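You operate a simulated robot arm through the tools that you are given. There is no shell and no other tool. Be economical: measure what you need, move in short steps, check, and stop when the job is done.

You run a simulated robot arm. Do the job below in one go: nothing can be reset, and whatever is moved stays where it is left.

TASK
A block lies in the scanner: scan and sort it, then scan the yellow block.
Fine: the first goes to the cell with its code; the yellow block stays in the shut drawer.
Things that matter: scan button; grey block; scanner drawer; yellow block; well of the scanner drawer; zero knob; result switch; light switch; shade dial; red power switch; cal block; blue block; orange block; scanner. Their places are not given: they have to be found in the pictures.

It is judged by the outcome, as a careful person would: the job done as asked, and still so three seconds after it is handed in. It fails if anything else is knocked over, pushed out of place, dropped, spilled or broken.

THE ROBOT
A 6-joint arm with a two-finger parallel gripper, fixed in place. Base frame: the origin is at the foot of the arm, x ahead of it, y to its left, z up; the work surface is at about z = 0.004. Lengths are in m, angles in degrees, forces in N, time in s.
With the tool pointing down near the work surface it reaches from about 0.14 to 0.58 m from the base axis. Its first joint turns from -66.0 to 66.0 degrees. Payload 2.1 kg.
The TCP is the grasp point between the finger pads, 0.03 m short of the fingertips. In the tool frame z runs along the fingers and y along their closing line. Largest opening 0.094 m; finger width 0.028, thickness 0.01; the body of the gripper, 0.05 by 0.096 m, starts 0.055 m behind the TCP.
Orientation is told as [roll, pitch, yaw] about the base's x, y, z axes, in that order, counted from this pose: with the fingers straight down and closing along the base's y, the tool's x points along the base's -x, its y along +y and its z along -z.

THE INTERFACE
- The arm moves only by the tool play_rows. Its arguments are lists of equal length, an entry for each row: "xyz": the shift along the tool's x, y, z in cm, a list of three; "delta_rot": the turn, a rotation vector about the tool's x, y, z in rad, a list of three. In form: {"xyz": [[tx, ty, tz], ...], "delta_rot": [[ax, ay, az], ...]}. A call has 1 to 12 rows; each row shifts and turns the commanded pose from where the row before left it, along the tool's axes as they then stand. "jaw" is the opening, from 0 (shut) to 1 (fully open), set as the call begins (left out, the last holds). Each row takes 0.2 s and may step no farther than 0.05 m and 8.6 degrees from the row before; otherwise, or with a gripper value out of range, the whole call is refused. Where a pose cannot be reached the arm comes as near as it can. A force on the tool above 40 N (or 10 N above the force at the start of the call, whichever is more), or a blocked arm, ends the call early, and 0.2 s more pass. Each finger travels about 0.072 m/s and halts on what it meets, pressing with about 30 N; the grip force reading is that of the motor and also rises with nothing between the fingers. The clock runs only during rows and for 0.2 s after the last one: add rows that do not move to give the fingers time. The reply holds the time, the measured pose of the TCP, the force on the tool along the base axes, the opening and the grip force, in the units named above and with some noise.
- Cameras (640 x 400 px; columns grow to the right, rows downward): "scene" is fixed at [0.0522, -0.3729, 0.4774]; the picture's right is [0.79, -0.62, 0.00], its down [-0.39, -0.50, -0.77] and it looks along [0.48, 0.61, -0.64] (base axes); focal length 218 px, centre (320, 200). "wrist" rides on the gripper at [-0.037, 0, -0.058] in the tool frame; the picture's right is [0.00, -1.00, 0.00], its down [0.97, 0.00, -0.24] and it looks along [0.24, 0.00, 0.97] (tool axes); focal length 218 px, centre (320, 200).
- grab_frame(camera): a new picture of that camera. No time passes.
- pixel_to_xyz(camera, pixels): for up to 12 pixels [column, row] of the newest picture of that camera ("zoom" is the newest enlarged one), the place [x, y, z] in the base frame of the surface seen there, good to about 0.002 m. No time passes.
- zoom(camera, box): a new picture of the part [left, top, right, bottom] of that camera's present view, enlarged. No time passes.
- close_job(): hands the job in; it is judged then, once.

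Go step by step. Measure first, check grasps and placings, and put right what went wrong. The budget is 80 turns and 46 pictures, counting those below and the enlarged ones. Unless the task says otherwise, let go and move clear before handing in, and close with one line.

The tools are called after "Emit:" by a JSON object that holds its "fn" and its "kwargs". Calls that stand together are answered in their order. play_rows: Moves the arm, as the interface text tells. Its arguments: {"type":"object","properties":{"xyz":{"type":"array","items":{"type":"array","items":{"type":"number"}}},"delta_rot":{"type":"array","items":{"type":"array","items":{"type":"number"}}},"jaw":{"type":"number"}},"required":["xyz","delta_rot"]} The other tools are called the same way: grab_frame (camera) takes a picture; pixel_to_xyz (camera, pixels) gives the place of the surface under pixels of a picture; zoom (camera, box) takes an enlarged picture of a part of a camera's view; close_job () hands the job in.

At the start:

```text
time_s: 0.0
tcp_pos: [0.2756, -0.0562, 0.3267]
orientation: [0.0, 0.0, -0.2]
force: [0.1, 0.2, 0.0]
gripper_width: 0.0938
grasp_force: 0.0
```

scene: 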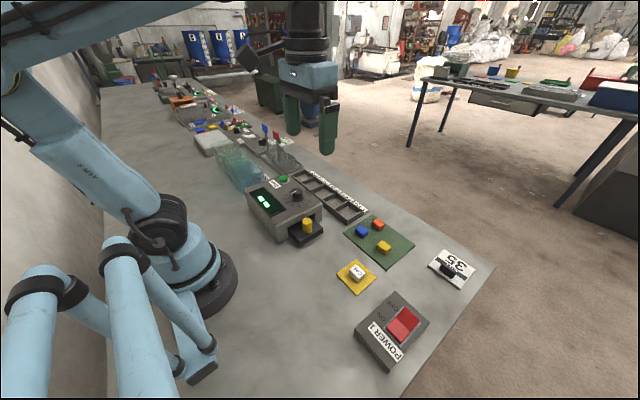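
wrist: 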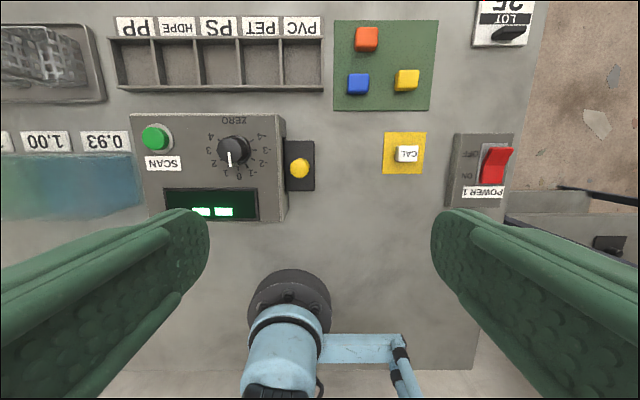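

The wrist view shows the scanner (display at 210,205; zero knob 233,150; SCAN 155,138), drawer handle at 299,168, cells at the top and blocks on the green mat. I'll zoom to read the details.

Emit:
{"fn": "zoom", "kwargs": {"camera": "wrist", "box": [100, 100, 330, 240]}}

Emit:
{"fn": "zoom", "kwargs": {"camera": "scene", "box": [190, 130, 430, 280]}}

Emit:
{"fn": "zoom", "kwargs": {"camera": "wrist", "box": [320, 0, 540, 220]}}

Emit:
{"fn": "zoom", "kwargs": {"camera": "scene", "box": [140, 70, 320, 190]}}

```text
2.78 times, centred on (215, 170) of wrist
```

zoom: 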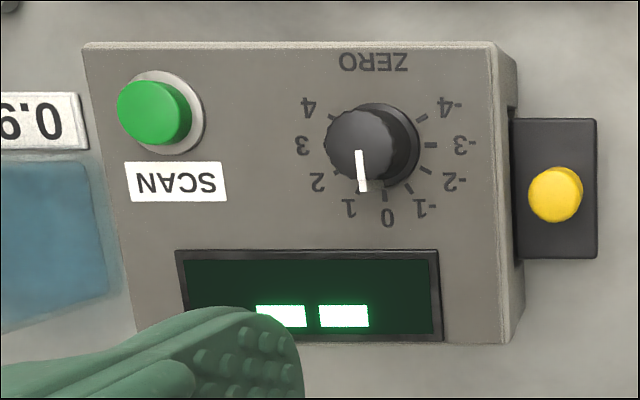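

```text
2.67 times, centred on (310, 205) of scene
```

zoom: 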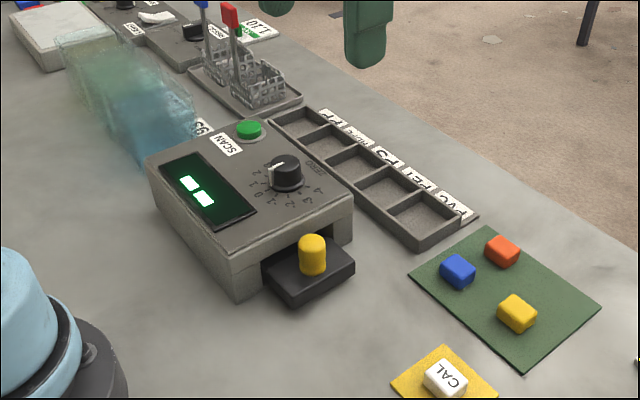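

```text
1.82 times, centred on (430, 110) of wrist
```

zoom: 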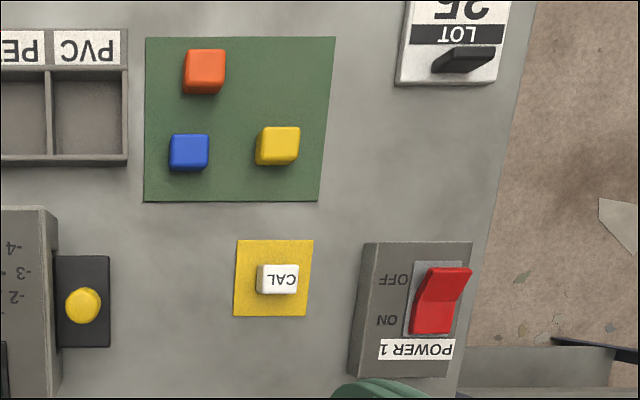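

```text
3.33 times, centred on (230, 130) of scene
```

zoom: 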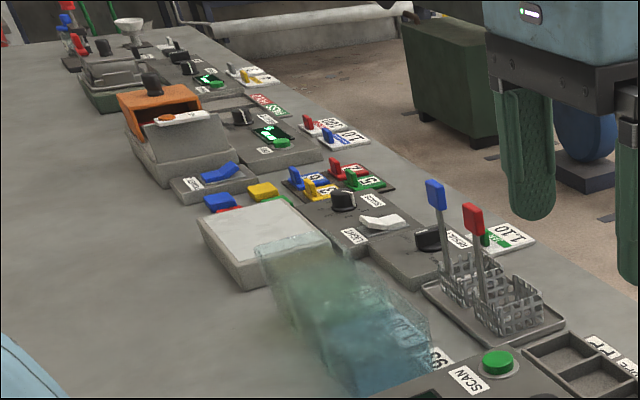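

Power looks ON or OFF unclear; the display shows "--". Next I locate the parts of interest.

Emit:
{"fn": "pixel_to_xyz", "kwargs": {"camera": "wrist", "pixels": [[155, 138], [233, 150], [299, 168], [310, 150], [406, 80], [358, 84], [367, 39], [407, 154], [139, 65], [302, 65], [270, 130], [490, 165]]}}

Emit:
{"fn": "pixel_to_xyz", "kwargs": {"camera": "scene", "pixels": [[306, 220], [307, 234], [322, 230], [280, 240], [322, 215], [248, 190], [280, 243], [296, 194], [284, 179]]}}

```text
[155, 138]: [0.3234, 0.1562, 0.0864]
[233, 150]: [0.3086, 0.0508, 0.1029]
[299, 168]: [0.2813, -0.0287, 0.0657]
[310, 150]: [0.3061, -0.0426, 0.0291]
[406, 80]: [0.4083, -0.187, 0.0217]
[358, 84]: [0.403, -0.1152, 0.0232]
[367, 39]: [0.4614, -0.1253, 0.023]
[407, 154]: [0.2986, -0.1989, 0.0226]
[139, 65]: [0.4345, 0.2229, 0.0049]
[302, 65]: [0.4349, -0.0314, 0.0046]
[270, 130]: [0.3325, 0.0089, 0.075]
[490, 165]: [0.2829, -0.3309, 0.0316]
```

```text
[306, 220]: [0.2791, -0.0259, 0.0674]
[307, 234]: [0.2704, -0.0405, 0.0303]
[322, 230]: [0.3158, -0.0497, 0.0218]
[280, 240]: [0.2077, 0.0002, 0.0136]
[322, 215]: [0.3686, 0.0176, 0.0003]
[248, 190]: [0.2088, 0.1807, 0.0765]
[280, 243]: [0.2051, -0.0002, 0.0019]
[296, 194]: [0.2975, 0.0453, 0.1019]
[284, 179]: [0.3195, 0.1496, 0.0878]
```

The scanner top is at z≈0.075, with the button at (0.322,0.153), zero knob (0.30,0.048), and drawer knob (0.28,-0.027). I'll move over the scanner to see the knob straight on.

Emit:
{"fn": "play_rows", "kwargs": {"xyz": [[1, 4.5, 0], [1, 4.5, 0], [0, 4.5, 0], [0, 0, 0]], "delta_rot": [[0, 0, 0], [0, 0, 0], [0, 0, 0], [0, 0, 0]]}}

Emit:
{"fn": "grab_frame", "kwargs": {"camera": "wrist"}}

Emit:
{"fn": "zoom", "kwargs": {"camera": "wrist", "box": [220, 80, 460, 230]}}

```text
time_s: 1.0
tcp_pos: [0.2528, 0.0796, 0.3253]
orientation: [-0.1, 0.0, -0.1]
force: [0.1, -0.2, 0.5]
gripper_width: 0.0942
grasp_force: 0.0
```

```text
39 pictures are left
```

wrist: 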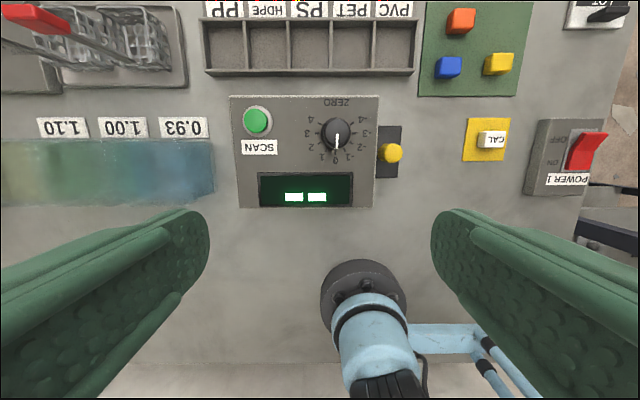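

```text
2.67 times, centred on (340, 155) of wrist
```

zoom: 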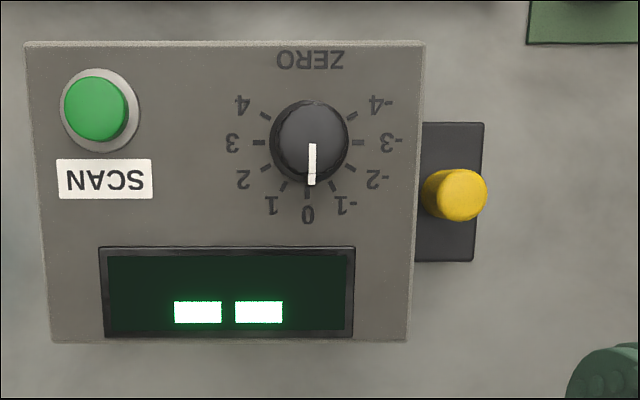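

The zero pointer (312,165 in zoom) appears to stand at 0. I'll measure the button and knob precisely before pressing SCAN.

Emit:
{"fn": "pixel_to_xyz", "kwargs": {"camera": "zoom", "pixels": [[95, 108], [75, 95], [120, 125], [130, 140], [308, 120], [312, 180], [458, 192], [425, 128], [478, 128], [476, 255], [420, 255], [415, 60]]}}

Emit:
{"fn": "play_rows", "kwargs": {"xyz": [[-3.5, 3.8, 4], [-3.4, 3.5, 4], [0, 0, 4.5], [0, 0, 4.5], [0, 0, 0], [0, 0, 0]], "delta_rot": [[0, 0, 0], [0, 0, 0], [0, 0, 0], [0, 0, 0], [0, 0, 0], [0, 0, 0]], "jaw": 0}}

```text
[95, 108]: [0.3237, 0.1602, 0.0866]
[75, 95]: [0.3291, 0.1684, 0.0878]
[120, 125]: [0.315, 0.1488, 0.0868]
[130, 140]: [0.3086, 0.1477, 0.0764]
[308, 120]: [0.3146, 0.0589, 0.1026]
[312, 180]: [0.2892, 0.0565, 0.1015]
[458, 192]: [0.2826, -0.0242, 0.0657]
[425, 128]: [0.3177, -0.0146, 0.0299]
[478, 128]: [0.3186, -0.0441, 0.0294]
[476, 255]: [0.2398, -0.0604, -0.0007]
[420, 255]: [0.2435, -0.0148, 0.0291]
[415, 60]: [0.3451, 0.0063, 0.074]
```

```text
refused: row 1 steps farther than a row can; nothing moved
```

The button centre is at about (0.322,0.158,0.087). I'll move above it in smaller steps with the jaws shut.

Emit:
{"fn": "play_rows", "kwargs": {"xyz": [[-2.3, 2.6, 3], [-2.3, 2.6, 3], [-2.3, 2.6, 3], [0, 0, 4.5], [0, 0, 4.5], [0, 0, 0], [0, 0, 0]], "delta_rot": [[0, 0, 0], [0, 0, 0], [0, 0, 0], [0, 0, 0], [0, 0, 0], [0, 0, 0], [0, 0, 0]], "jaw": 0}}

Emit:
{"fn": "grab_frame", "kwargs": {"camera": "wrist"}}

```text
time_s: 2.6
tcp_pos: [0.3218, 0.1567, 0.1448]
orientation: [0.1, 0.0, -0.1]
force: [0.0, 0.3, 0.1]
gripper_width: 0.0
grasp_force: 30.1
```

```text
37 pictures are left
```

wrist: 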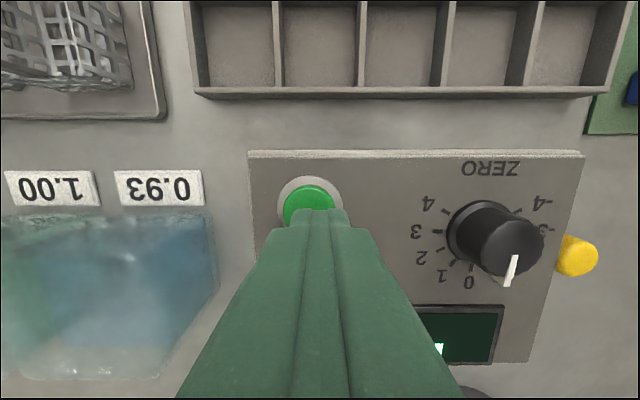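

The closed fingertip is in line with the green button (310,205). I'll press down slowly.

Emit:
{"fn": "play_rows", "kwargs": {"xyz": [[0, 0, 2.5], [0, 0, 0.3], [0, 0, 0.2], [0, 0, 0.2], [0, 0, 0.2], [0, 0, 0]], "delta_rot": [[0, 0, 0], [0, 0, 0], [0, 0, 0], [0, 0, 0], [0, 0, 0], [0, 0, 0]]}}

Emit:
{"fn": "zoom", "kwargs": {"camera": "scene", "box": [230, 150, 350, 250]}}

```text
time_s: 4.0
tcp_pos: [0.3227, 0.156, 0.1126]
orientation: [0.0, 0.0, -0.1]
force: [-5.4, 0.0, 23.1]
gripper_width: 0.0
grasp_force: 30.0
```

```text
4.00 times, centred on (290, 200) of scene
```

zoom: 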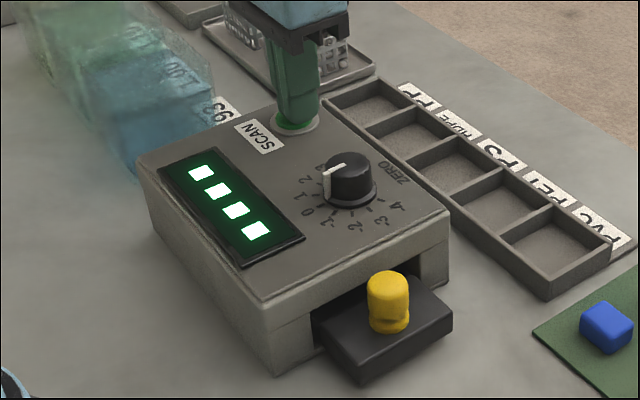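

SCAN pressed (23 N); the display changed to four dashes. I'll rise, wait and read it.

Emit:
{"fn": "play_rows", "kwargs": {"xyz": [[0, 0, -3], [0, 0, -4], [0, 0, 0], [0, 0, 0], [0, 0, 0], [0, 0, 0]], "delta_rot": [[0, 0, 0], [0, 0, 0], [0, 0, 0], [0, 0, 0], [0, 0, 0], [0, 0, 0]]}}

Emit:
{"fn": "zoom", "kwargs": {"camera": "scene", "box": [230, 150, 350, 250]}}

```text
time_s: 5.4
tcp_pos: [0.3254, 0.1586, 0.1842]
orientation: [0.0, 0.0, -0.1]
force: [0.1, 0.5, 0.1]
gripper_width: 0.0
grasp_force: 30.3
```

```text
4.00 times, centred on (290, 200) of scene
```

zoom: 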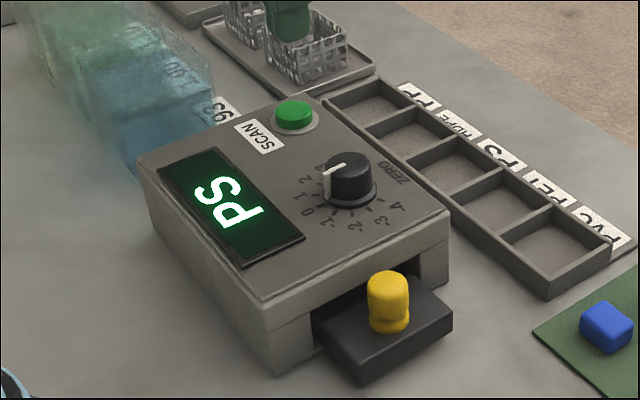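

The display reads "PS" (zoom 228,205). Next I'll go to the drawer knob and turn the gripper 90° so that the fingers straddle it along x.

Emit:
{"fn": "play_rows", "kwargs": {"xyz": [[0.9, -3.7, 0], [0.9, -3.7, 0], [0.9, -3.7, 0], [0.9, -3.7, 0], [0.8, -3.7, 0], [0, 0, 0], [0, 0, 0], [0, 0, 0], [0, 0, 0], [0, 0, 0], [0, 0, 0]], "delta_rot": [[0, 0, 0], [0, 0, 0], [0, 0, 0], [0, 0, 0], [0, 0, 0], [0, 0, 0.1428], [0, 0, 0.1428], [0, 0, 0.1428], [0, 0, 0.1428], [0, 0, 0.1428], [0, 0, 0.1428]], "jaw": 0.5}}

Emit:
{"fn": "play_rows", "kwargs": {"xyz": [[0, 0, 0], [0, 0, 0], [0, 0, 0], [0, 0, 0], [0, 0, 0], [0, 0, 0]], "delta_rot": [[0, 0, 0.1428], [0, 0, 0.1428], [0, 0, 0.1428], [0, 0, 0.1428], [0, 0, 0.1428], [0, 0, 0]]}}

Emit:
{"fn": "grab_frame", "kwargs": {"camera": "wrist"}}

```text
time_s: 7.8
tcp_pos: [0.2809, -0.0287, 0.1835]
orientation: [0.0, -0.1, -49.5]
force: [-0.5, -0.5, 0.4]
gripper_width: 0.0473
grasp_force: 0.1
```

```text
time_s: 9.2
tcp_pos: [0.2809, -0.0285, 0.1816]
orientation: [0.0, 0.0, -90.2]
force: [-0.3, 0.3, -0.7]
gripper_width: 0.0472
grasp_force: 0.0
```

```text
34 pictures are left
```

wrist: 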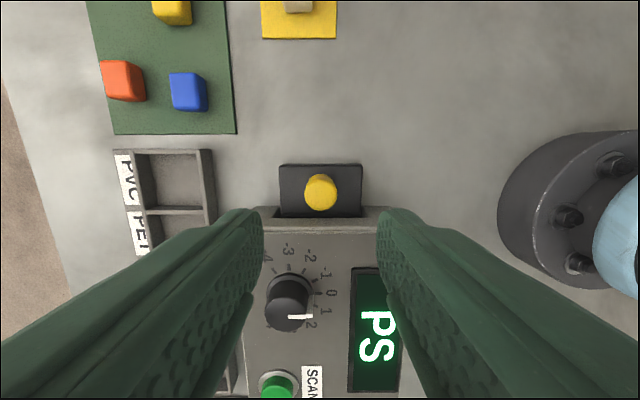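

The fingers straddle the drawer knob (320,192) along x. I'll lower to z≈0.067 and close.

Emit:
{"fn": "play_rows", "kwargs": {"xyz": [[0, 0, 4], [0, 0, 4], [0, 0, 3.4], [0, 0, 0]], "delta_rot": [[0, 0, 0], [0, 0, 0], [0, 0, 0], [0, 0, 0]]}}

Emit:
{"fn": "play_rows", "kwargs": {"xyz": [[0, 0, 0], [0, 0, 0], [0, 0, 0]], "delta_rot": [[0, 0, 0], [0, 0, 0], [0, 0, 0]], "jaw": 0.1}}

Emit:
{"fn": "zoom", "kwargs": {"camera": "scene", "box": [230, 150, 390, 270]}}

```text
time_s: 10.2
tcp_pos: [0.2804, -0.0285, 0.0643]
orientation: [-0.1, 0.0, -90.1]
force: [0.3, -0.1, -0.2]
gripper_width: 0.047
grasp_force: 0.1
```

```text
time_s: 11.0
tcp_pos: [0.2793, -0.0289, 0.0629]
orientation: [-0.2, 0.0, -90.1]
force: [-26.6, 0.3, -5.1]
gripper_width: 0.028
grasp_force: 44.8
```

```text
3.33 times, centred on (310, 210) of scene
```

zoom: 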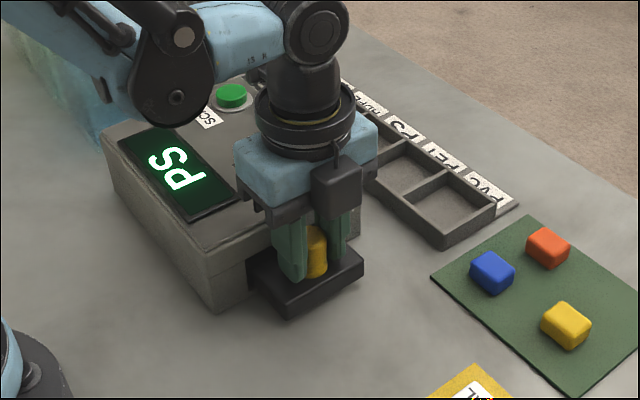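

The knob is gripped at 0.028 m, with a -27 N side force showing I'm slightly off-centre. I'll shift -x a bit and pull along -y.

Emit:
{"fn": "play_rows", "kwargs": {"xyz": [[0, -0.15, 0], [0, -0.1, 0], [-0.5, 0, 0], [-1, 0, 0], [-1, 0, 0], [-1, 0, 0], [0, 0, 0]], "delta_rot": [[0, 0, 0], [0, 0, 0], [0, 0, 0], [0, 0, 0], [0, 0, 0], [0, 0, 0], [0, 0, 0]]}}

Emit:
{"fn": "zoom", "kwargs": {"camera": "scene", "box": [230, 150, 390, 270]}}

```text
time_s: 12.6
tcp_pos: [0.2791, -0.0645, 0.0667]
orientation: [0.3, 0.0, -90.1]
force: [21.7, -0.5, -30.6]
gripper_width: 0.0278
grasp_force: 45.0
```

```text
3.33 times, centred on (310, 210) of scene
```

zoom: 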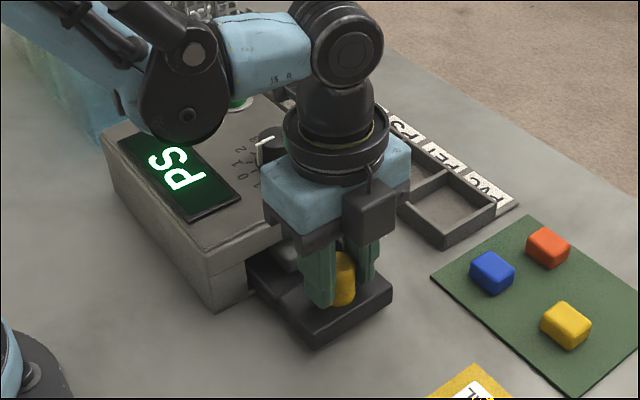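

The drawer slides out, 3.6 cm so far. I'll ease the side and vertical strain and pull further.

Emit:
{"fn": "play_rows", "kwargs": {"xyz": [[0, 0.1, 0.2], [-1, 0, 0], [-1, 0, 0], [-1, 0, 0], [-1, 0, 0], [0, 0, 0]], "delta_rot": [[0, 0, 0], [0, 0, 0], [0, 0, 0], [0, 0, 0], [0, 0, 0], [0, 0, 0]]}}

Emit:
{"fn": "zoom", "kwargs": {"camera": "scene", "box": [230, 150, 390, 270]}}

```text
time_s: 14.0
tcp_pos: [0.2789, -0.1042, 0.067]
orientation: [0.3, -0.1, -90.1]
force: [28.5, -0.5, -14.2]
gripper_width: 0.0276
grasp_force: 44.2
```

```text
3.33 times, centred on (310, 210) of scene
```

zoom: 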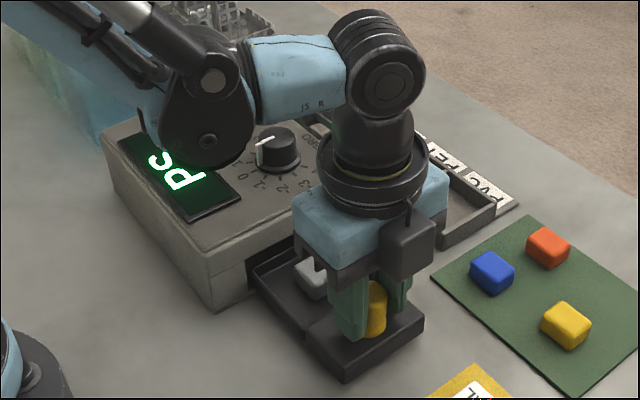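

The well with the grey block is appearing at (310,280). I'll pull a little more towards the stop.

Emit:
{"fn": "play_rows", "kwargs": {"xyz": [[0, 0.1, 0], [-0.7, 0, 0], [-0.7, 0, 0], [-0.7, 0, 0], [0, 0, 0]], "delta_rot": [[0, 0, 0], [0, 0, 0], [0, 0, 0], [0, 0, 0], [0, 0, 0]]}}

Emit:
{"fn": "zoom", "kwargs": {"camera": "scene", "box": [230, 150, 390, 270]}}

```text
time_s: 15.2
tcp_pos: [0.2798, -0.1244, 0.0676]
orientation: [0.1, -0.1, -90.1]
force: [21.2, 0.2, -32.4]
gripper_width: 0.0277
grasp_force: 45.4
```

```text
3.33 times, centred on (310, 210) of scene
```

zoom: 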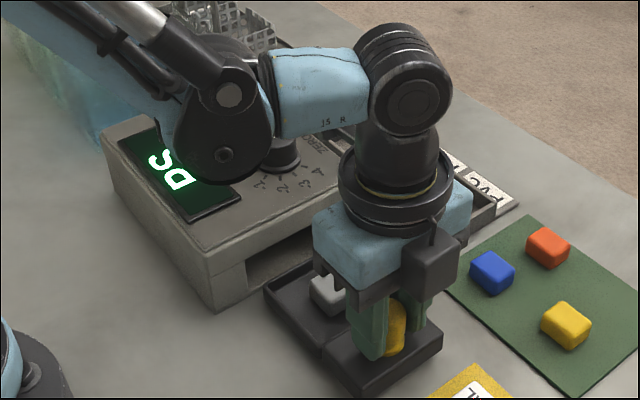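

The rear wall of the tray (265,285) is out of the scanner, so I may be near the end of the guide. I'll push back 2 cm and settle down before letting go.

Emit:
{"fn": "play_rows", "kwargs": {"xyz": [[0, 0, 0.2], [0.7, 0.1, 0.1], [0.7, 0, 0], [0.6, 0, 0], [0, 0, 0]], "delta_rot": [[0, 0, 0], [0, 0, 0], [0, 0, 0], [0, 0, 0], [0, 0, 0]]}}

Emit:
{"fn": "grab_frame", "kwargs": {"camera": "wrist"}}

Emit:
{"fn": "zoom", "kwargs": {"camera": "scene", "box": [270, 200, 350, 260]}}

```text
time_s: 16.4
tcp_pos: [0.2795, -0.1057, 0.0633]
orientation: [-0.1, -0.1, -90.1]
force: [-13.0, -0.6, 25.7]
gripper_width: 0.0277
grasp_force: 45.3
```

```text
29 pictures are left
```

wrist: 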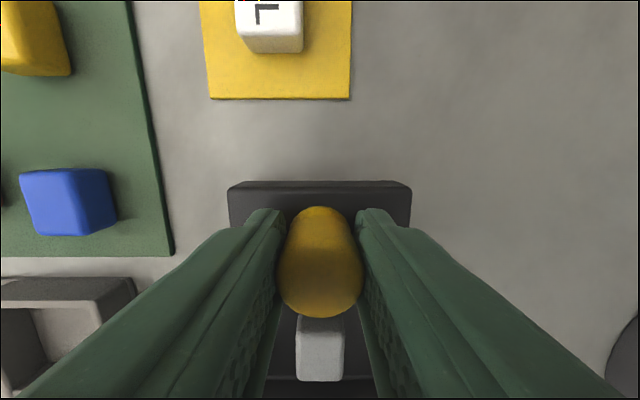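

```text
6.67 times, centred on (310, 230) of scene
```

zoom: 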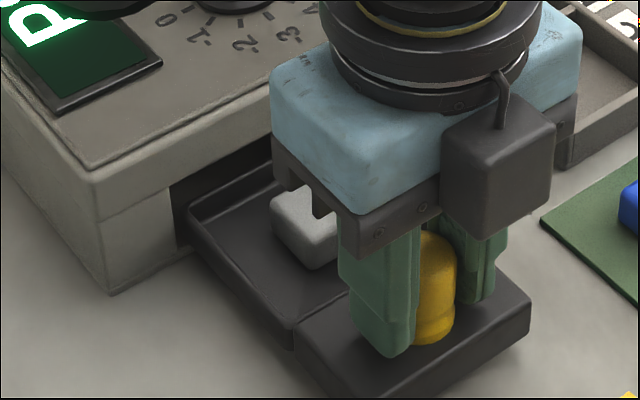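

The tray is aligned and the grey block fully exposed. I'll release the knob and rise for a clear look.

Emit:
{"fn": "play_rows", "kwargs": {"xyz": [[0, 0, -0.15], [0, 0, 0], [0, 0, 0], [0, 0, -4], [0, 0, -4], [0, 0, -4], [0, 0, 0]], "delta_rot": [[0, 0, 0], [0, 0, 0], [0, 0, 0], [0, 0, 0], [0, 0, 0], [0, 0, 0], [0, 0, 0]], "jaw": 0.55}}

Emit:
{"fn": "grab_frame", "kwargs": {"camera": "wrist"}}

```text
time_s: 18.0
tcp_pos: [0.2805, -0.104, 0.1857]
orientation: [0.1, 0.0, -90.1]
force: [0.2, 0.0, -0.1]
gripper_width: 0.0514
grasp_force: 0.0
```

```text
27 pictures are left
```

wrist: 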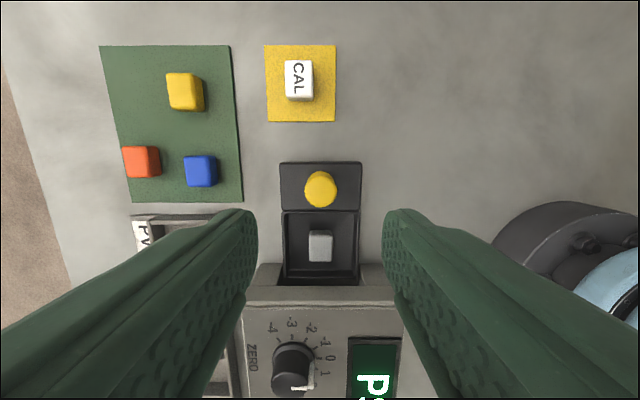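

I can see the well (285-357, 212-280) with the block at (320,246). I'll measure those plus the cells and mat blocks.

Emit:
{"fn": "pixel_to_xyz", "kwargs": {"camera": "wrist", "pixels": [[320, 247], [311, 236], [331, 259], [299, 230], [289, 214], [356, 214], [287, 278], [357, 280], [182, 90], [320, 185], [301, 80]]}}

Emit:
{"fn": "pixel_to_xyz", "kwargs": {"camera": "scene", "pixels": [[316, 178], [316, 190], [330, 191]]}}

Emit:
{"fn": "zoom", "kwargs": {"camera": "wrist", "box": [240, 190, 400, 290]}}

```text
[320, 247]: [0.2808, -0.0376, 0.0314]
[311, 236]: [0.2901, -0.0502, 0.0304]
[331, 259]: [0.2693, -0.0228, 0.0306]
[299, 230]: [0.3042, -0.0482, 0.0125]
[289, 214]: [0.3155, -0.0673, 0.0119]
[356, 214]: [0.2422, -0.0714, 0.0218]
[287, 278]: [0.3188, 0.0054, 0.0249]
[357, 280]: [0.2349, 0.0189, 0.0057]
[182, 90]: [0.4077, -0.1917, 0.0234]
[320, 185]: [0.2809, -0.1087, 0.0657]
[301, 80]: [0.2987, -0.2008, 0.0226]
```

```text
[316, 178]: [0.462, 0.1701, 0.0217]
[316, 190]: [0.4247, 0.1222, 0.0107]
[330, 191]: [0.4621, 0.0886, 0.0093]
```

```text
4.00 times, centred on (320, 240) of wrist
```

zoom: 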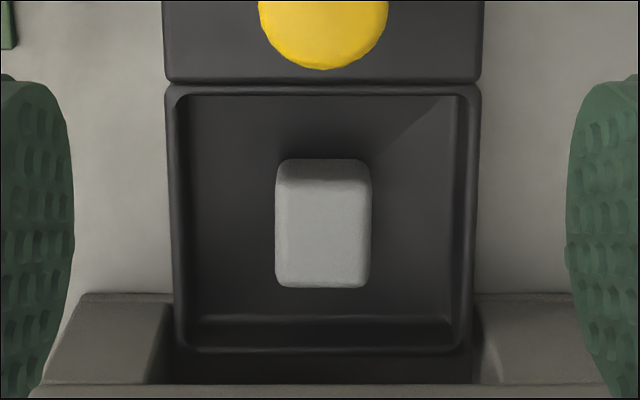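

The block is centred at (0.2805,-0.0365), top 0.031, and the well floor is 0.012. I'll move over it and descend with a narrow opening so the fingers fit in the well.

Emit:
{"fn": "play_rows", "kwargs": {"xyz": [[3.4, 0, 0], [3.35, 0, 0], [0, 0, 4.5], [0, 0, 4.5], [0, 0, 2.5], [0, 0, 0]], "delta_rot": [[0, 0, 0], [0, 0, 0], [0, 0, 0], [0, 0, 0], [0, 0, 0], [0, 0, 0]], "jaw": 0.36}}

Emit:
{"fn": "grab_frame", "kwargs": {"camera": "wrist"}}

```text
time_s: 19.4
tcp_pos: [0.2816, -0.0352, 0.07]
orientation: [0.0, 0.0, -90.1]
force: [0.3, -1.2, 0.5]
gripper_width: 0.0335
grasp_force: 0.2
```

```text
25 pictures are left
```

wrist: 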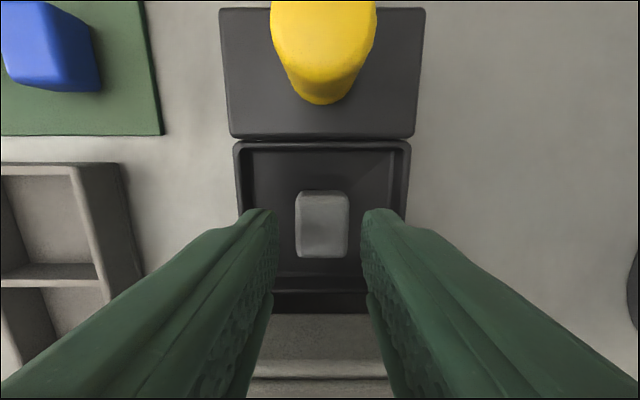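

The block is centred between the fingers. I'll descend 2.5 cm and close.

Emit:
{"fn": "play_rows", "kwargs": {"xyz": [[0, -0.1, 1.5], [0, 0, 0.9], [0, 0, 0]], "delta_rot": [[0, 0, 0], [0, 0, 0], [0, 0, 0]]}}

Emit:
{"fn": "play_rows", "kwargs": {"xyz": [[0, 0, 0], [0, 0, 0], [0, 0, 0]], "delta_rot": [[0, 0, 0], [0, 0, 0], [0, 0, 0]], "jaw": 0}}

Emit:
{"fn": "play_rows", "kwargs": {"xyz": [[0, 0, -1], [0, 0, -4], [0, 0, -4.5], [0, 0, -4.5], [0, 0, -4.5], [0, 0, 0]], "delta_rot": [[0, 0, 0], [0, 0, 0], [0, 0, 0], [0, 0, 0], [0, 0, 0], [0, 0, 0]]}}

Emit:
{"fn": "grab_frame", "kwargs": {"camera": "wrist"}}

```text
time_s: 20.2
tcp_pos: [0.2792, -0.0348, 0.0451]
orientation: [0.0, 0.0, -90.1]
force: [0.5, 0.4, 0.4]
gripper_width: 0.0339
grasp_force: 0.0
```

```text
time_s: 21.0
tcp_pos: [0.2799, -0.0354, 0.0461]
orientation: [0.0, 0.0, -90.1]
force: [0.2, -0.2, 0.3]
gripper_width: 0.0246
grasp_force: 30.7
```

```text
time_s: 22.4
tcp_pos: [0.2828, -0.0368, 0.2296]
orientation: [0.0, 0.0, -90.1]
force: [0.1, 0.5, -0.8]
gripper_width: 0.0244
grasp_force: 29.8
```

```text
24 pictures are left
```

wrist: 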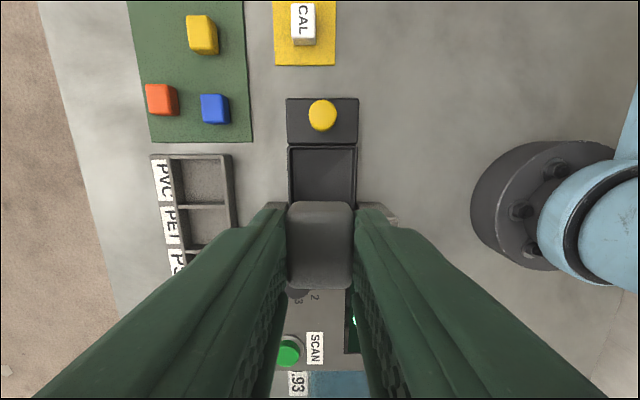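

The grey block is held (0.0244). I'll move towards the cells to measure PS's cell.

Emit:
{"fn": "play_rows", "kwargs": {"xyz": [[2, 4.2, 0], [2, 4.2, 0], [1.6, 4.2, 0], [0, 0, 0]], "delta_rot": [[0, 0, 0], [0, 0, 0], [0, 0, 0], [0, 0, 0]]}}

Emit:
{"fn": "grab_frame", "kwargs": {"camera": "wrist"}}

Emit:
{"fn": "zoom", "kwargs": {"camera": "scene", "box": [270, 150, 390, 225]}}

```text
time_s: 23.4
tcp_pos: [0.4074, 0.0195, 0.231]
orientation: [0.1, 0.0, -90.0]
force: [-0.1, -0.8, 0.1]
gripper_width: 0.0245
grasp_force: 30.1
```

```text
23 pictures are left
```

wrist: 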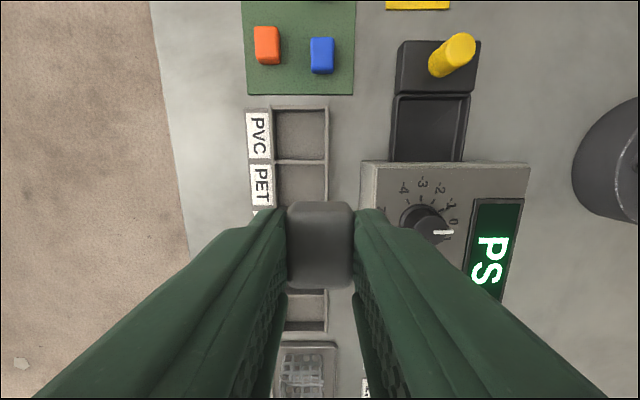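

```text
5.33 times, centred on (330, 188) of scene
```

zoom: 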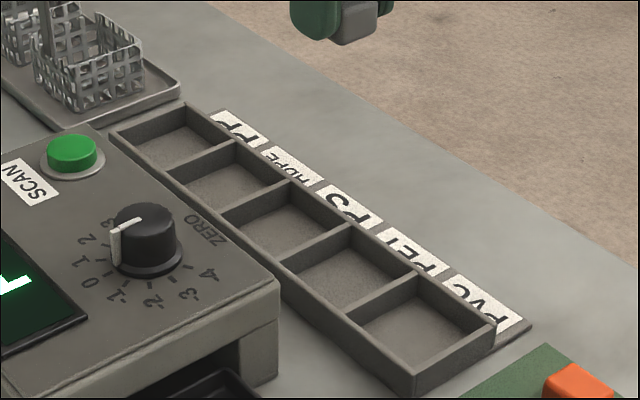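

The PS cell is the middle one (zoom 293,222). I'll measure its floor and walls.

Emit:
{"fn": "pixel_to_xyz", "kwargs": {"camera": "zoom", "pixels": [[293, 225], [290, 184], [354, 230], [284, 262], [224, 216], [342, 280], [258, 232], [330, 228], [292, 205], [285, 248]]}}

Emit:
{"fn": "pixel_to_xyz", "kwargs": {"camera": "wrist", "pixels": [[300, 160], [301, 186], [326, 180], [274, 165], [301, 135], [300, 107], [305, 291]]}}

```text
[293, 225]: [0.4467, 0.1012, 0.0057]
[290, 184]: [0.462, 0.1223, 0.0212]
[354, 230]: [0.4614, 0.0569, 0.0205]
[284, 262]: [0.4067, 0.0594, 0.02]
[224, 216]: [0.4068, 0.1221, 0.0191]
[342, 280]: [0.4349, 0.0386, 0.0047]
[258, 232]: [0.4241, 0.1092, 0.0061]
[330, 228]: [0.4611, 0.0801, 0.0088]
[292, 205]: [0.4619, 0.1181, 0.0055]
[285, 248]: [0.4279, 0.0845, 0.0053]
```

```text
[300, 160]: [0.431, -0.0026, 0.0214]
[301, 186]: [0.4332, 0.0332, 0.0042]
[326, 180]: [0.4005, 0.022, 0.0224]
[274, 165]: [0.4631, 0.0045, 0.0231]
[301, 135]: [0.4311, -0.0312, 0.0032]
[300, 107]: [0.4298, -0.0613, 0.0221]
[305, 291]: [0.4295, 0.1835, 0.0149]
```

Cell PS spans x 0.405–0.461, y 0.058–0.122, centre (0.433,0.090). I'll move above it and lower to z 0.07 to check.

Emit:
{"fn": "play_rows", "kwargs": {"xyz": [[3.5, 1.3, 0], [3.5, 1.25, 0], [0, 0, 4.5], [0, 0, 4.5], [0, 0, 4.5], [0, 0, 2], [0, 0, 0]], "delta_rot": [[0, 0, 0], [0, 0, 0], [0, 0, 0], [0, 0, 0], [0, 0, 0], [0, 0, 0], [0, 0, 0]]}}

Emit:
{"fn": "grab_frame", "kwargs": {"camera": "wrist"}}

```text
time_s: 25.0
tcp_pos: [0.4307, 0.0893, 0.0756]
orientation: [0.0, 0.0, -90.0]
force: [-0.3, -0.4, -0.8]
gripper_width: 0.0243
grasp_force: 30.5
```

```text
21 pictures are left
```

wrist: 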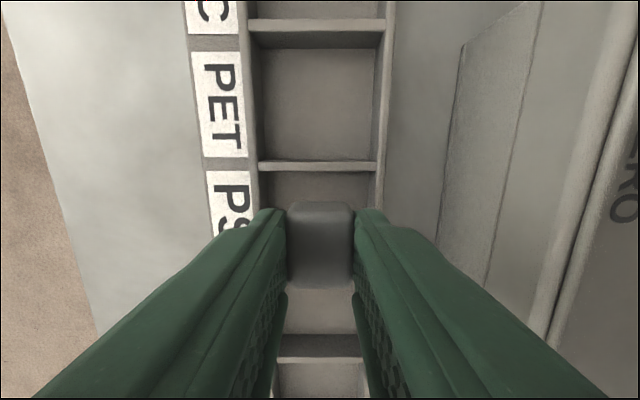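

The block (320,245) is centred in the PS cell. I'll lower it to the floor and open slightly.

Emit:
{"fn": "play_rows", "kwargs": {"xyz": [[0, 0.05, 2], [0, 0, 1.2], [0, 0, 0.4], [0, 0, 0]], "delta_rot": [[0, 0, 0], [0, 0, 0], [0, 0, 0], [0, 0, 0]]}}

Emit:
{"fn": "play_rows", "kwargs": {"xyz": [[0, 0, 0], [0, 0, 0]], "delta_rot": [[0, 0, 0], [0, 0, 0]], "jaw": 0.31}}

Emit:
{"fn": "play_rows", "kwargs": {"xyz": [[0, 0, -1.5], [0, 0, -3], [0, 0, -4.5], [0, 0, -4.5], [0, 0, 0]], "delta_rot": [[0, 0, 0], [0, 0, 0], [0, 0, 0], [0, 0, 0], [0, 0, 0]]}}

Emit:
{"fn": "zoom", "kwargs": {"camera": "scene", "box": [270, 150, 430, 270]}}

```text
time_s: 26.0
tcp_pos: [0.4316, 0.0888, 0.0411]
orientation: [0.1, 0.0, -90.1]
force: [-0.6, -0.2, -0.3]
gripper_width: 0.0246
grasp_force: 30.3
```

```text
time_s: 26.6
tcp_pos: [0.4309, 0.0882, 0.0416]
orientation: [0.0, 0.0, -90.1]
force: [0.3, 0.0, -0.4]
gripper_width: 0.0291
grasp_force: 0.0
```

```text
time_s: 27.8
tcp_pos: [0.4305, 0.0913, 0.1732]
orientation: [0.0, 0.0, -90.0]
force: [-1.3, 0.5, -0.2]
gripper_width: 0.029
grasp_force: 0.1
```

```text
3.33 times, centred on (350, 210) of scene
```

zoom: 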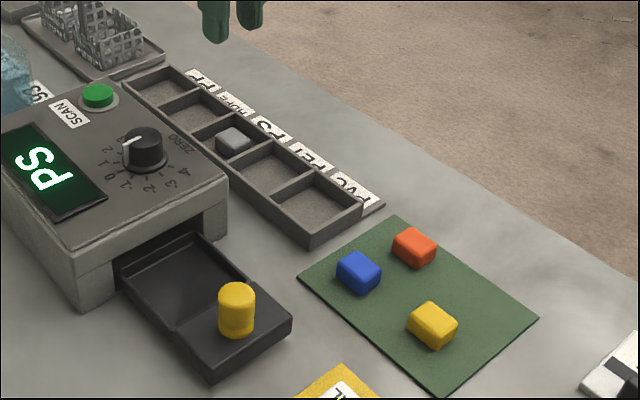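

The grey block sits in the PS cell. Before trusting the reading, I'll check the scanner with the CAL block, since the drawer is open; I move above the CAL pad.

Emit:
{"fn": "play_rows", "kwargs": {"xyz": [[-4.16, -1.88, -0.4], [-4.16, -1.88, 0], [-4.16, -1.88, 0], [-4.16, -1.88, 0], [-4.16, -1.88, 0], [-4.16, -1.88, 0], [-4.16, -1.88, 0], [0, 0, 0]], "delta_rot": [[0, 0, 0], [0, 0, 0], [0, 0, 0], [0, 0, 0], [0, 0, 0], [0, 0, 0], [0, 0, 0], [0, 0, 0]], "jaw": 0.45}}

Emit:
{"fn": "grab_frame", "kwargs": {"camera": "wrist"}}

```text
time_s: 29.6
tcp_pos: [0.3017, -0.1984, 0.1825]
orientation: [0.0, 0.0, -90.2]
force: [0.1, 0.0, 0.2]
gripper_width: 0.0425
grasp_force: 0.1
```

```text
19 pictures are left
```

wrist: 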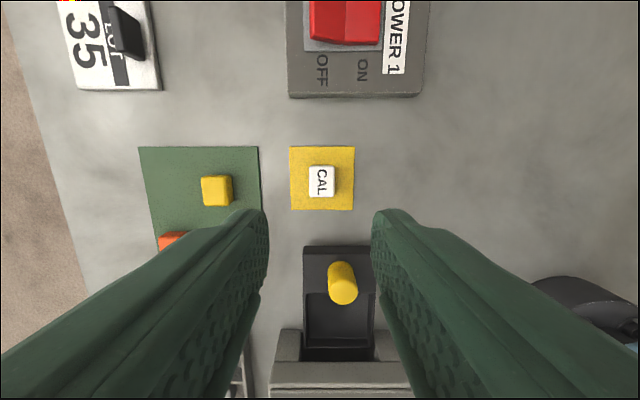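

CAL is at (321,181). I'll measure its edges.

Emit:
{"fn": "pixel_to_xyz", "kwargs": {"camera": "wrist", "pixels": [[321, 181], [311, 168], [333, 192], [322, 196], [322, 166], [291, 150], [352, 207], [217, 190]]}}

```text
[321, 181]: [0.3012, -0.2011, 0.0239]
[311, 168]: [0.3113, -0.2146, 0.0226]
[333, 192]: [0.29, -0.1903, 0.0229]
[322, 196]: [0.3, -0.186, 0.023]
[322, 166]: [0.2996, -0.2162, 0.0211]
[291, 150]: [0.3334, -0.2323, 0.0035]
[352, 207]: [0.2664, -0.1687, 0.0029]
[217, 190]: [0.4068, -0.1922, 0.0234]
```

CAL centre is (0.3005,-0.201). I'll descend and grip it.

Emit:
{"fn": "play_rows", "kwargs": {"xyz": [[-0.25, -0.1, 4.5], [0, 0, 4.5], [0, 0, 4.0], [0, 0, 1.4], [0, 0, 0]], "delta_rot": [[0, 0, 0], [0, 0, 0], [0, 0, 0], [0, 0, 0], [0, 0, 0]]}}

Emit:
{"fn": "play_rows", "kwargs": {"xyz": [[0, 0, 0], [0, 0, 0], [0, 0, 0]], "delta_rot": [[0, 0, 0], [0, 0, 0], [0, 0, 0]], "jaw": 0}}

Emit:
{"fn": "play_rows", "kwargs": {"xyz": [[0, 0, -1], [0, 0, -4], [0, 0, -4.5], [0, 0, -4.5], [4.2, -0.5, 0], [4.1, -0.5, 0], [4.1, -0.5, 0], [4.1, -0.5, 0], [0, 0, 0]], "delta_rot": [[0, 0, 0], [0, 0, 0], [0, 0, 0], [0, 0, 0], [0, 0, 0], [0, 0, 0], [0, 0, 0], [0, 0, 0], [0, 0, 0]]}}

Emit:
{"fn": "grab_frame", "kwargs": {"camera": "wrist"}}

```text
time_s: 30.8
tcp_pos: [0.3005, -0.2043, 0.0348]
orientation: [0.0, 0.0, -90.2]
force: [0.4, 0.4, -0.6]
gripper_width: 0.0422
grasp_force: 0.1
```

```text
time_s: 31.6
tcp_pos: [0.3005, -0.2055, 0.035]
orientation: [0.0, -0.1, -90.1]
force: [-0.3, 0.3, -0.2]
gripper_width: 0.0248
grasp_force: 29.8
```

```text
time_s: 33.6
tcp_pos: [0.2814, -0.0376, 0.1754]
orientation: [0.0, 0.1, -90.1]
force: [-0.7, 0.0, 0.2]
gripper_width: 0.0248
grasp_force: 30.2
```

```text
18 pictures are left
```

wrist: 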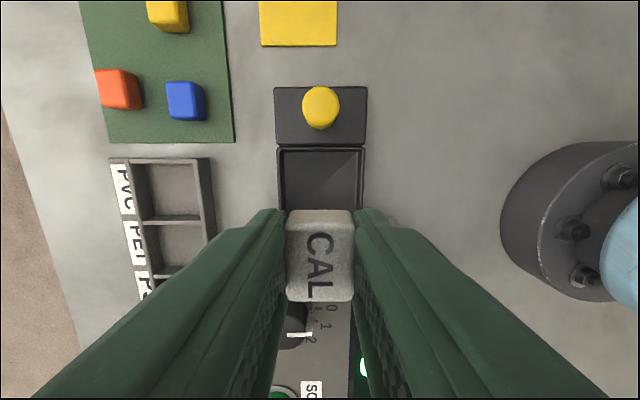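

CAL is held. I'll lower it into the well at the spot the grey block came from.

Emit:
{"fn": "play_rows", "kwargs": {"xyz": [[-0.35, -0.05, 4.5], [0, 0, 4.5], [0, 0, 2.5], [0, 0, 1.0], [0, 0, 0.4], [0, 0, 0]], "delta_rot": [[0, 0, 0], [0, 0, 0], [0, 0, 0], [0, 0, 0], [0, 0, 0], [0, 0, 0]]}}

Emit:
{"fn": "play_rows", "kwargs": {"xyz": [[0, 0, 0], [0, 0, 0]], "delta_rot": [[0, 0, 0], [0, 0, 0]], "jaw": 0.36}}

Emit:
{"fn": "play_rows", "kwargs": {"xyz": [[0, 0, -1.5], [0, 0, -3], [0, 0, -4.5], [0, 0, -3], [-3.4, 0, 0], [-3.4, 0, 0], [0, 0, 0]], "delta_rot": [[0, 0, 0], [0, 0, 0], [0, 0, 0], [0, 0, 0], [0, 0, 0], [0, 0, 0], [0, 0, 0]]}}

Emit:
{"fn": "grab_frame", "kwargs": {"camera": "wrist"}}

```text
time_s: 35.0
tcp_pos: [0.2786, -0.0428, 0.0453]
orientation: [0.0, 0.1, -90.0]
force: [0.2, -0.6, -0.4]
gripper_width: 0.0248
grasp_force: 30.2
```

```text
time_s: 35.6
tcp_pos: [0.2785, -0.0426, 0.0445]
orientation: [0.0, 0.0, -90.1]
force: [-0.5, 0.1, 0.2]
gripper_width: 0.0334
grasp_force: 0.0
```

```text
time_s: 37.2
tcp_pos: [0.279, -0.1118, 0.1638]
orientation: [0.0, 0.1, -90.1]
force: [0.4, -0.1, -0.7]
gripper_width: 0.0337
grasp_force: 0.0
```

```text
17 pictures are left
```

wrist: 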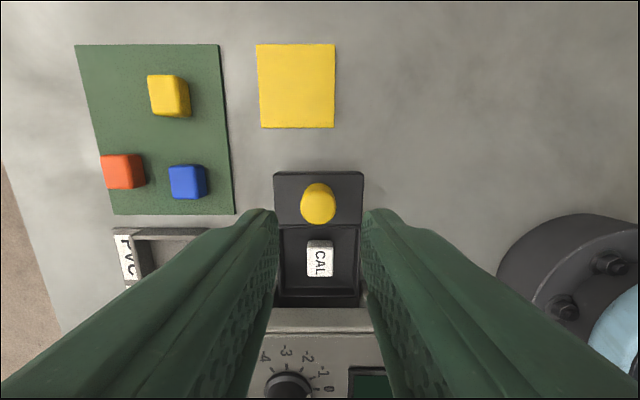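

CAL sits in the well (319,259). I'll grip the knob (318,203) and shut the drawer.

Emit:
{"fn": "play_rows", "kwargs": {"xyz": [[0.5, 0, 3], [0, 0, 3.5], [0, 0, 3.2], [0, 0, 0]], "delta_rot": [[0, 0, 0], [0, 0, 0], [0, 0, 0], [0, 0, 0]], "jaw": 0.5}}

Emit:
{"fn": "play_rows", "kwargs": {"xyz": [[0, 0, 0], [0, 0, 0], [0, 0, 0]], "delta_rot": [[0, 0, 0], [0, 0, 0], [0, 0, 0]], "jaw": 0.2}}

Emit:
{"fn": "play_rows", "kwargs": {"xyz": [[1, 0, 0], [1, 0, 0], [1, 0, 0], [1, 0, 0], [1, 0, 0], [1, 0, 0], [1, 0, 0], [0.5, 0, 0], [0.3, 0, 0], [0, 0, 0]], "delta_rot": [[0, 0, 0], [0, 0, 0], [0, 0, 0], [0, 0, 0], [0, 0, 0], [0, 0, 0], [0, 0, 0], [0, 0, 0], [0, 0, 0], [0, 0, 0]]}}

```text
time_s: 38.2
tcp_pos: [0.278, -0.105, 0.066]
orientation: [0.0, 0.1, -90.1]
force: [-0.1, -0.1, -0.3]
gripper_width: 0.0468
grasp_force: 0.0
```

```text
time_s: 39.0
tcp_pos: [0.2802, -0.1061, 0.0668]
orientation: [0.4, -0.2, -89.9]
force: [32.3, 0.0, -14.9]
gripper_width: 0.0279
grasp_force: 44.8
```

```text
time_s: 39.5
tcp_pos: [0.2805, -0.096, 0.0663]
orientation: [0.5, -0.2, -90.0]
force: [4.1, 0.9, -6.8]
gripper_width: 0.0279
grasp_force: 45.2
stopped in row 2: the force on the tool passed its limit (the readings are from after the stop); the commanded pose is now the measured one
```

The stop was due to side strain, now relaxed as the commanded pose was reset. I'll continue pushing.

Emit:
{"fn": "play_rows", "kwargs": {"xyz": [[1, 0, 0], [1, 0, 0], [1, 0, 0], [1, 0, 0], [1, 0, 0], [1, 0, 0], [0.4, 0, 0], [0.3, 0, 0], [0, 0, 0]], "delta_rot": [[0, 0, 0], [0, 0, 0], [0, 0, 0], [0, 0, 0], [0, 0, 0], [0, 0, 0], [0, 0, 0], [0, 0, 0], [0, 0, 0]]}}

```text
time_s: 41.5
tcp_pos: [0.28, -0.029, 0.0663]
orientation: [0.6, -0.2, -90.0]
force: [3.1, 0.1, -5.7]
gripper_width: 0.0277
grasp_force: 44.6
stopped in row 9: the force on the tool passed its limit (the readings are from after the stop); the commanded pose is now the measured one
```

The drawer hit its stop at y=-0.029, the same as originally shut. I'll release, rise and go to SCAN.

Emit:
{"fn": "play_rows", "kwargs": {"xyz": [[0, 0, 0], [0, 0, 0], [0, 0, -4], [0, 0, -4], [0, 0, -4], [3.7, 0.85, 0], [3.7, 0.85, 0], [3.7, 0.85, 0], [3.7, 0.85, 0], [3.8, 0.8, 0], [0, 0, 0]], "delta_rot": [[0, 0, 0], [0, 0, 0], [0, 0, 0], [0, 0, 0], [0, 0, 0], [0, 0, 0], [0, 0, 0], [0, 0, 0], [0, 0, 0], [0, 0, 0], [0, 0, 0]], "jaw": 0.5}}

Emit:
{"fn": "play_rows", "kwargs": {"xyz": [[0, 0, 2], [0, 0, 2], [0, 0, 0], [0, 0, 0]], "delta_rot": [[0, 0, 0], [0, 0, 0], [0, 0, 0], [0, 0, 0]], "jaw": 0}}

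```text
time_s: 43.9
tcp_pos: [0.3214, 0.162, 0.1883]
orientation: [0.7, -0.2, -90.1]
force: [-0.8, 0.5, -0.6]
gripper_width: 0.0471
grasp_force: 0.1
```

```text
time_s: 44.9
tcp_pos: [0.3214, 0.1579, 0.1467]
orientation: [0.7, -0.2, -90.0]
force: [-0.5, -0.4, 0.4]
gripper_width: 0.0
grasp_force: 29.8
```

I'm above the button with the jaws shut. I'll press to z≈0.1125 as before, then rise and read.

Emit:
{"fn": "play_rows", "kwargs": {"xyz": [[0, 0, 2.6], [0, 0, 0.3], [0, 0, 0.2], [0, 0, 0.2], [0, 0, 0.2], [0, 0, 0]], "delta_rot": [[0, 0, 0], [0, 0, 0], [0, 0, 0], [0, 0, 0], [0, 0, 0], [0, 0, 0]]}}

Emit:
{"fn": "play_rows", "kwargs": {"xyz": [[0, 0, -3], [0, 0, -4], [0, 0, -3], [0, 0, 0], [0, 0, 0], [0, 0, 0]], "delta_rot": [[0, 0, 0], [0, 0, 0], [0, 0, 0], [0, 0, 0], [0, 0, 0], [0, 0, 0]]}}

Emit:
{"fn": "zoom", "kwargs": {"camera": "scene", "box": [230, 150, 350, 250]}}

```text
time_s: 46.3
tcp_pos: [0.3222, 0.1573, 0.1131]
orientation: [0.8, -0.1, -90.1]
force: [2.7, 4.0, 30.9]
gripper_width: 0.0
grasp_force: 30.0
```

```text
time_s: 47.7
tcp_pos: [0.3208, 0.1585, 0.2147]
orientation: [0.8, -0.2, -90.1]
force: [0.1, -0.2, -0.1]
gripper_width: 0.0
grasp_force: 29.9
```

```text
4.00 times, centred on (290, 200) of scene
```

zoom: 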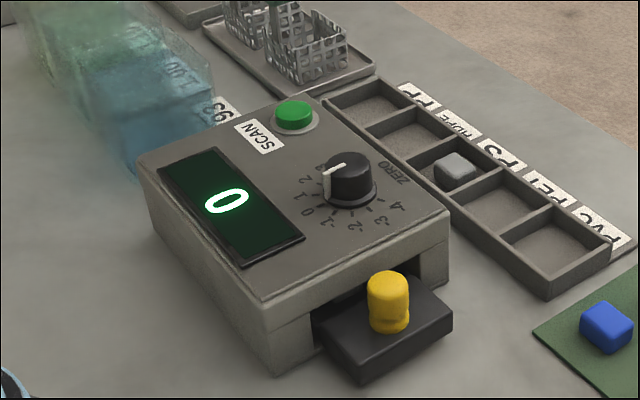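

CAL reads "0", so the scanner is true and PS stands. Now I reopen the drawer: over the knob, down, and grip.

Emit:
{"fn": "play_rows", "kwargs": {"xyz": [[-3.75, -0.82, 0], [-3.75, -0.82, 0], [-3.75, -0.82, 0], [-3.75, -0.82, 0], [-3.75, -0.82, 0], [0, 0, 4.5], [0, 0, 4.5], [0, 0, 4], [0, 0, 1.8], [0, 0, 0]], "delta_rot": [[0, 0, 0], [0, 0, 0], [0, 0, 0], [0, 0, 0], [0, 0, 0], [-0.012, 0, 0], [0, 0, 0], [0, 0, 0], [0, 0, 0], [0, 0, 0]], "jaw": 0.5}}

Emit:
{"fn": "play_rows", "kwargs": {"xyz": [[0, 0, 0], [0, 0, 0], [0, 0, 0]], "delta_rot": [[0, 0, 0], [0, 0, 0], [0, 0, 0]], "jaw": 0.25}}

```text
time_s: 49.9
tcp_pos: [0.2801, -0.0315, 0.0666]
orientation: [1.4, -0.3, -90.1]
force: [0.0, -1.1, 0.3]
gripper_width: 0.0471
grasp_force: 0.0
```

```text
time_s: 50.7
tcp_pos: [0.2798, -0.0314, 0.0657]
orientation: [1.2, -0.2, -90.1]
force: [-1.9, -0.5, -13.8]
gripper_width: 0.0292
grasp_force: 45.4
```

The knob is gripped with little strain. I'll pull the drawer out 7.6 cm.

Emit:
{"fn": "play_rows", "kwargs": {"xyz": [[-0.6, 0, 0], [-1, 0, 0], [-1, 0, 0], [-1, 0, 0], [-1, 0, 0], [-1, 0, 0], [-1, 0, 0], [-1, 0, 0], [0, 0, 0]], "delta_rot": [[0, 0, 0], [0, 0, 0], [0, 0, 0], [0, 0, 0], [0, 0, 0], [0, 0, 0], [0, 0, 0], [0, 0, 0], [0, 0, 0]]}}

Emit:
{"fn": "zoom", "kwargs": {"camera": "scene", "box": [230, 150, 390, 270]}}

```text
time_s: 52.7
tcp_pos: [0.2792, -0.1046, 0.0643]
orientation: [1.0, -0.1, -90.2]
force: [-23.2, -0.2, -27.2]
gripper_width: 0.0287
grasp_force: 45.0
```

```text
3.33 times, centred on (310, 210) of scene
```

zoom: 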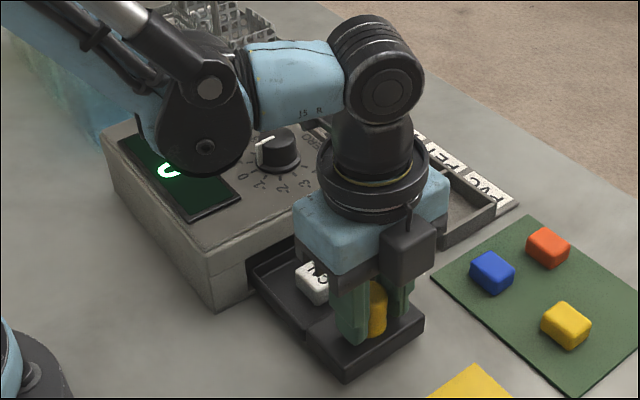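

The drawer is open with CAL in the well. I'll release, rise and level the tool, then look.

Emit:
{"fn": "play_rows", "kwargs": {"xyz": [[0, 0, 0], [0, 0, 0], [0, 0, 0], [0, 0, -4], [0, 0, -4], [0, 0, -4], [0, 0, 0]], "delta_rot": [[0, 0, 0], [0, 0, 0], [0, 0, 0], [0, 0, 0], [0, 0, 0], [0.024, 0, 0], [0, 0, 0]], "jaw": 0.5}}

Emit:
{"fn": "grab_frame", "kwargs": {"camera": "wrist"}}

Emit:
{"fn": "pixel_to_xyz", "kwargs": {"camera": "wrist", "pixels": [[320, 245], [320, 190], [182, 90], [300, 80]]}}

```text
time_s: 54.3
tcp_pos: [0.279, -0.1067, 0.1842]
orientation: [0.0, -0.3, -90.1]
force: [0.2, 0.2, 0.4]
gripper_width: 0.0471
grasp_force: 0.0
```

```text
14 pictures are left
```

wrist: 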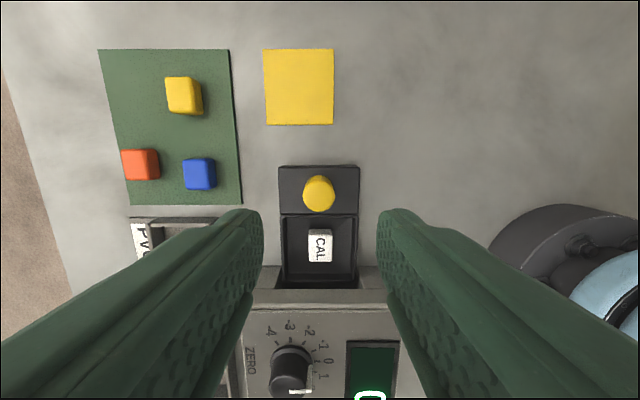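

```text
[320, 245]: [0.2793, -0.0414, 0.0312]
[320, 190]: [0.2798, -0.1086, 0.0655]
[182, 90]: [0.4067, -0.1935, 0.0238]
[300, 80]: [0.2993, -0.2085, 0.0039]
```

CAL is at (0.2793,-0.041). I'll fetch it with the narrow opening.

Emit:
{"fn": "play_rows", "kwargs": {"xyz": [[3.2, 0, 0], [3.15, 0, 0], [0, 0, 4.5], [0, 0, 4.5], [0, 0, 3.5], [0, 0, 1.4], [0, 0, 0]], "delta_rot": [[0, 0, 0], [0, 0, 0], [0, 0, 0], [0, 0, 0], [0, 0, 0], [0, 0, 0], [0, 0, 0]], "jaw": 0.36}}

Emit:
{"fn": "play_rows", "kwargs": {"xyz": [[0, 0, 0], [0, 0, 0], [0, 0, 0]], "delta_rot": [[0, 0, 0], [0, 0, 0], [0, 0, 0]], "jaw": 0}}

Emit:
{"fn": "play_rows", "kwargs": {"xyz": [[0, 0, -1], [0, 0, -4], [0, 0, -4.5], [0, 0, -4], [-4.1, 0.55, 0], [-4.1, 0.55, 0], [-4.0, 0.5, 0], [-4.0, 0.5, 0], [0, 0, 0]], "delta_rot": [[0, 0, 0], [0, 0, 0], [0, 0, 0], [0, 0, 0], [0, 0, 0], [0, 0, 0], [0, 0, 0], [0, 0, 0], [0, 0, 0]]}}

```text
time_s: 55.9
tcp_pos: [0.2796, -0.0433, 0.0446]
orientation: [0.0, -0.2, -90.1]
force: [-0.1, -0.8, -0.6]
gripper_width: 0.0339
grasp_force: 0.1
```

```text
time_s: 56.7
tcp_pos: [0.2788, -0.0439, 0.0455]
orientation: [-0.1, -0.2, -90.2]
force: [0.1, 0.2, 0.8]
gripper_width: 0.0248
grasp_force: 29.8
```

```text
time_s: 58.7
tcp_pos: [0.2988, -0.2019, 0.1806]
orientation: [0.0, -0.2, -90.1]
force: [-0.1, 0.0, -1.0]
gripper_width: 0.0246
grasp_force: 30.2
```

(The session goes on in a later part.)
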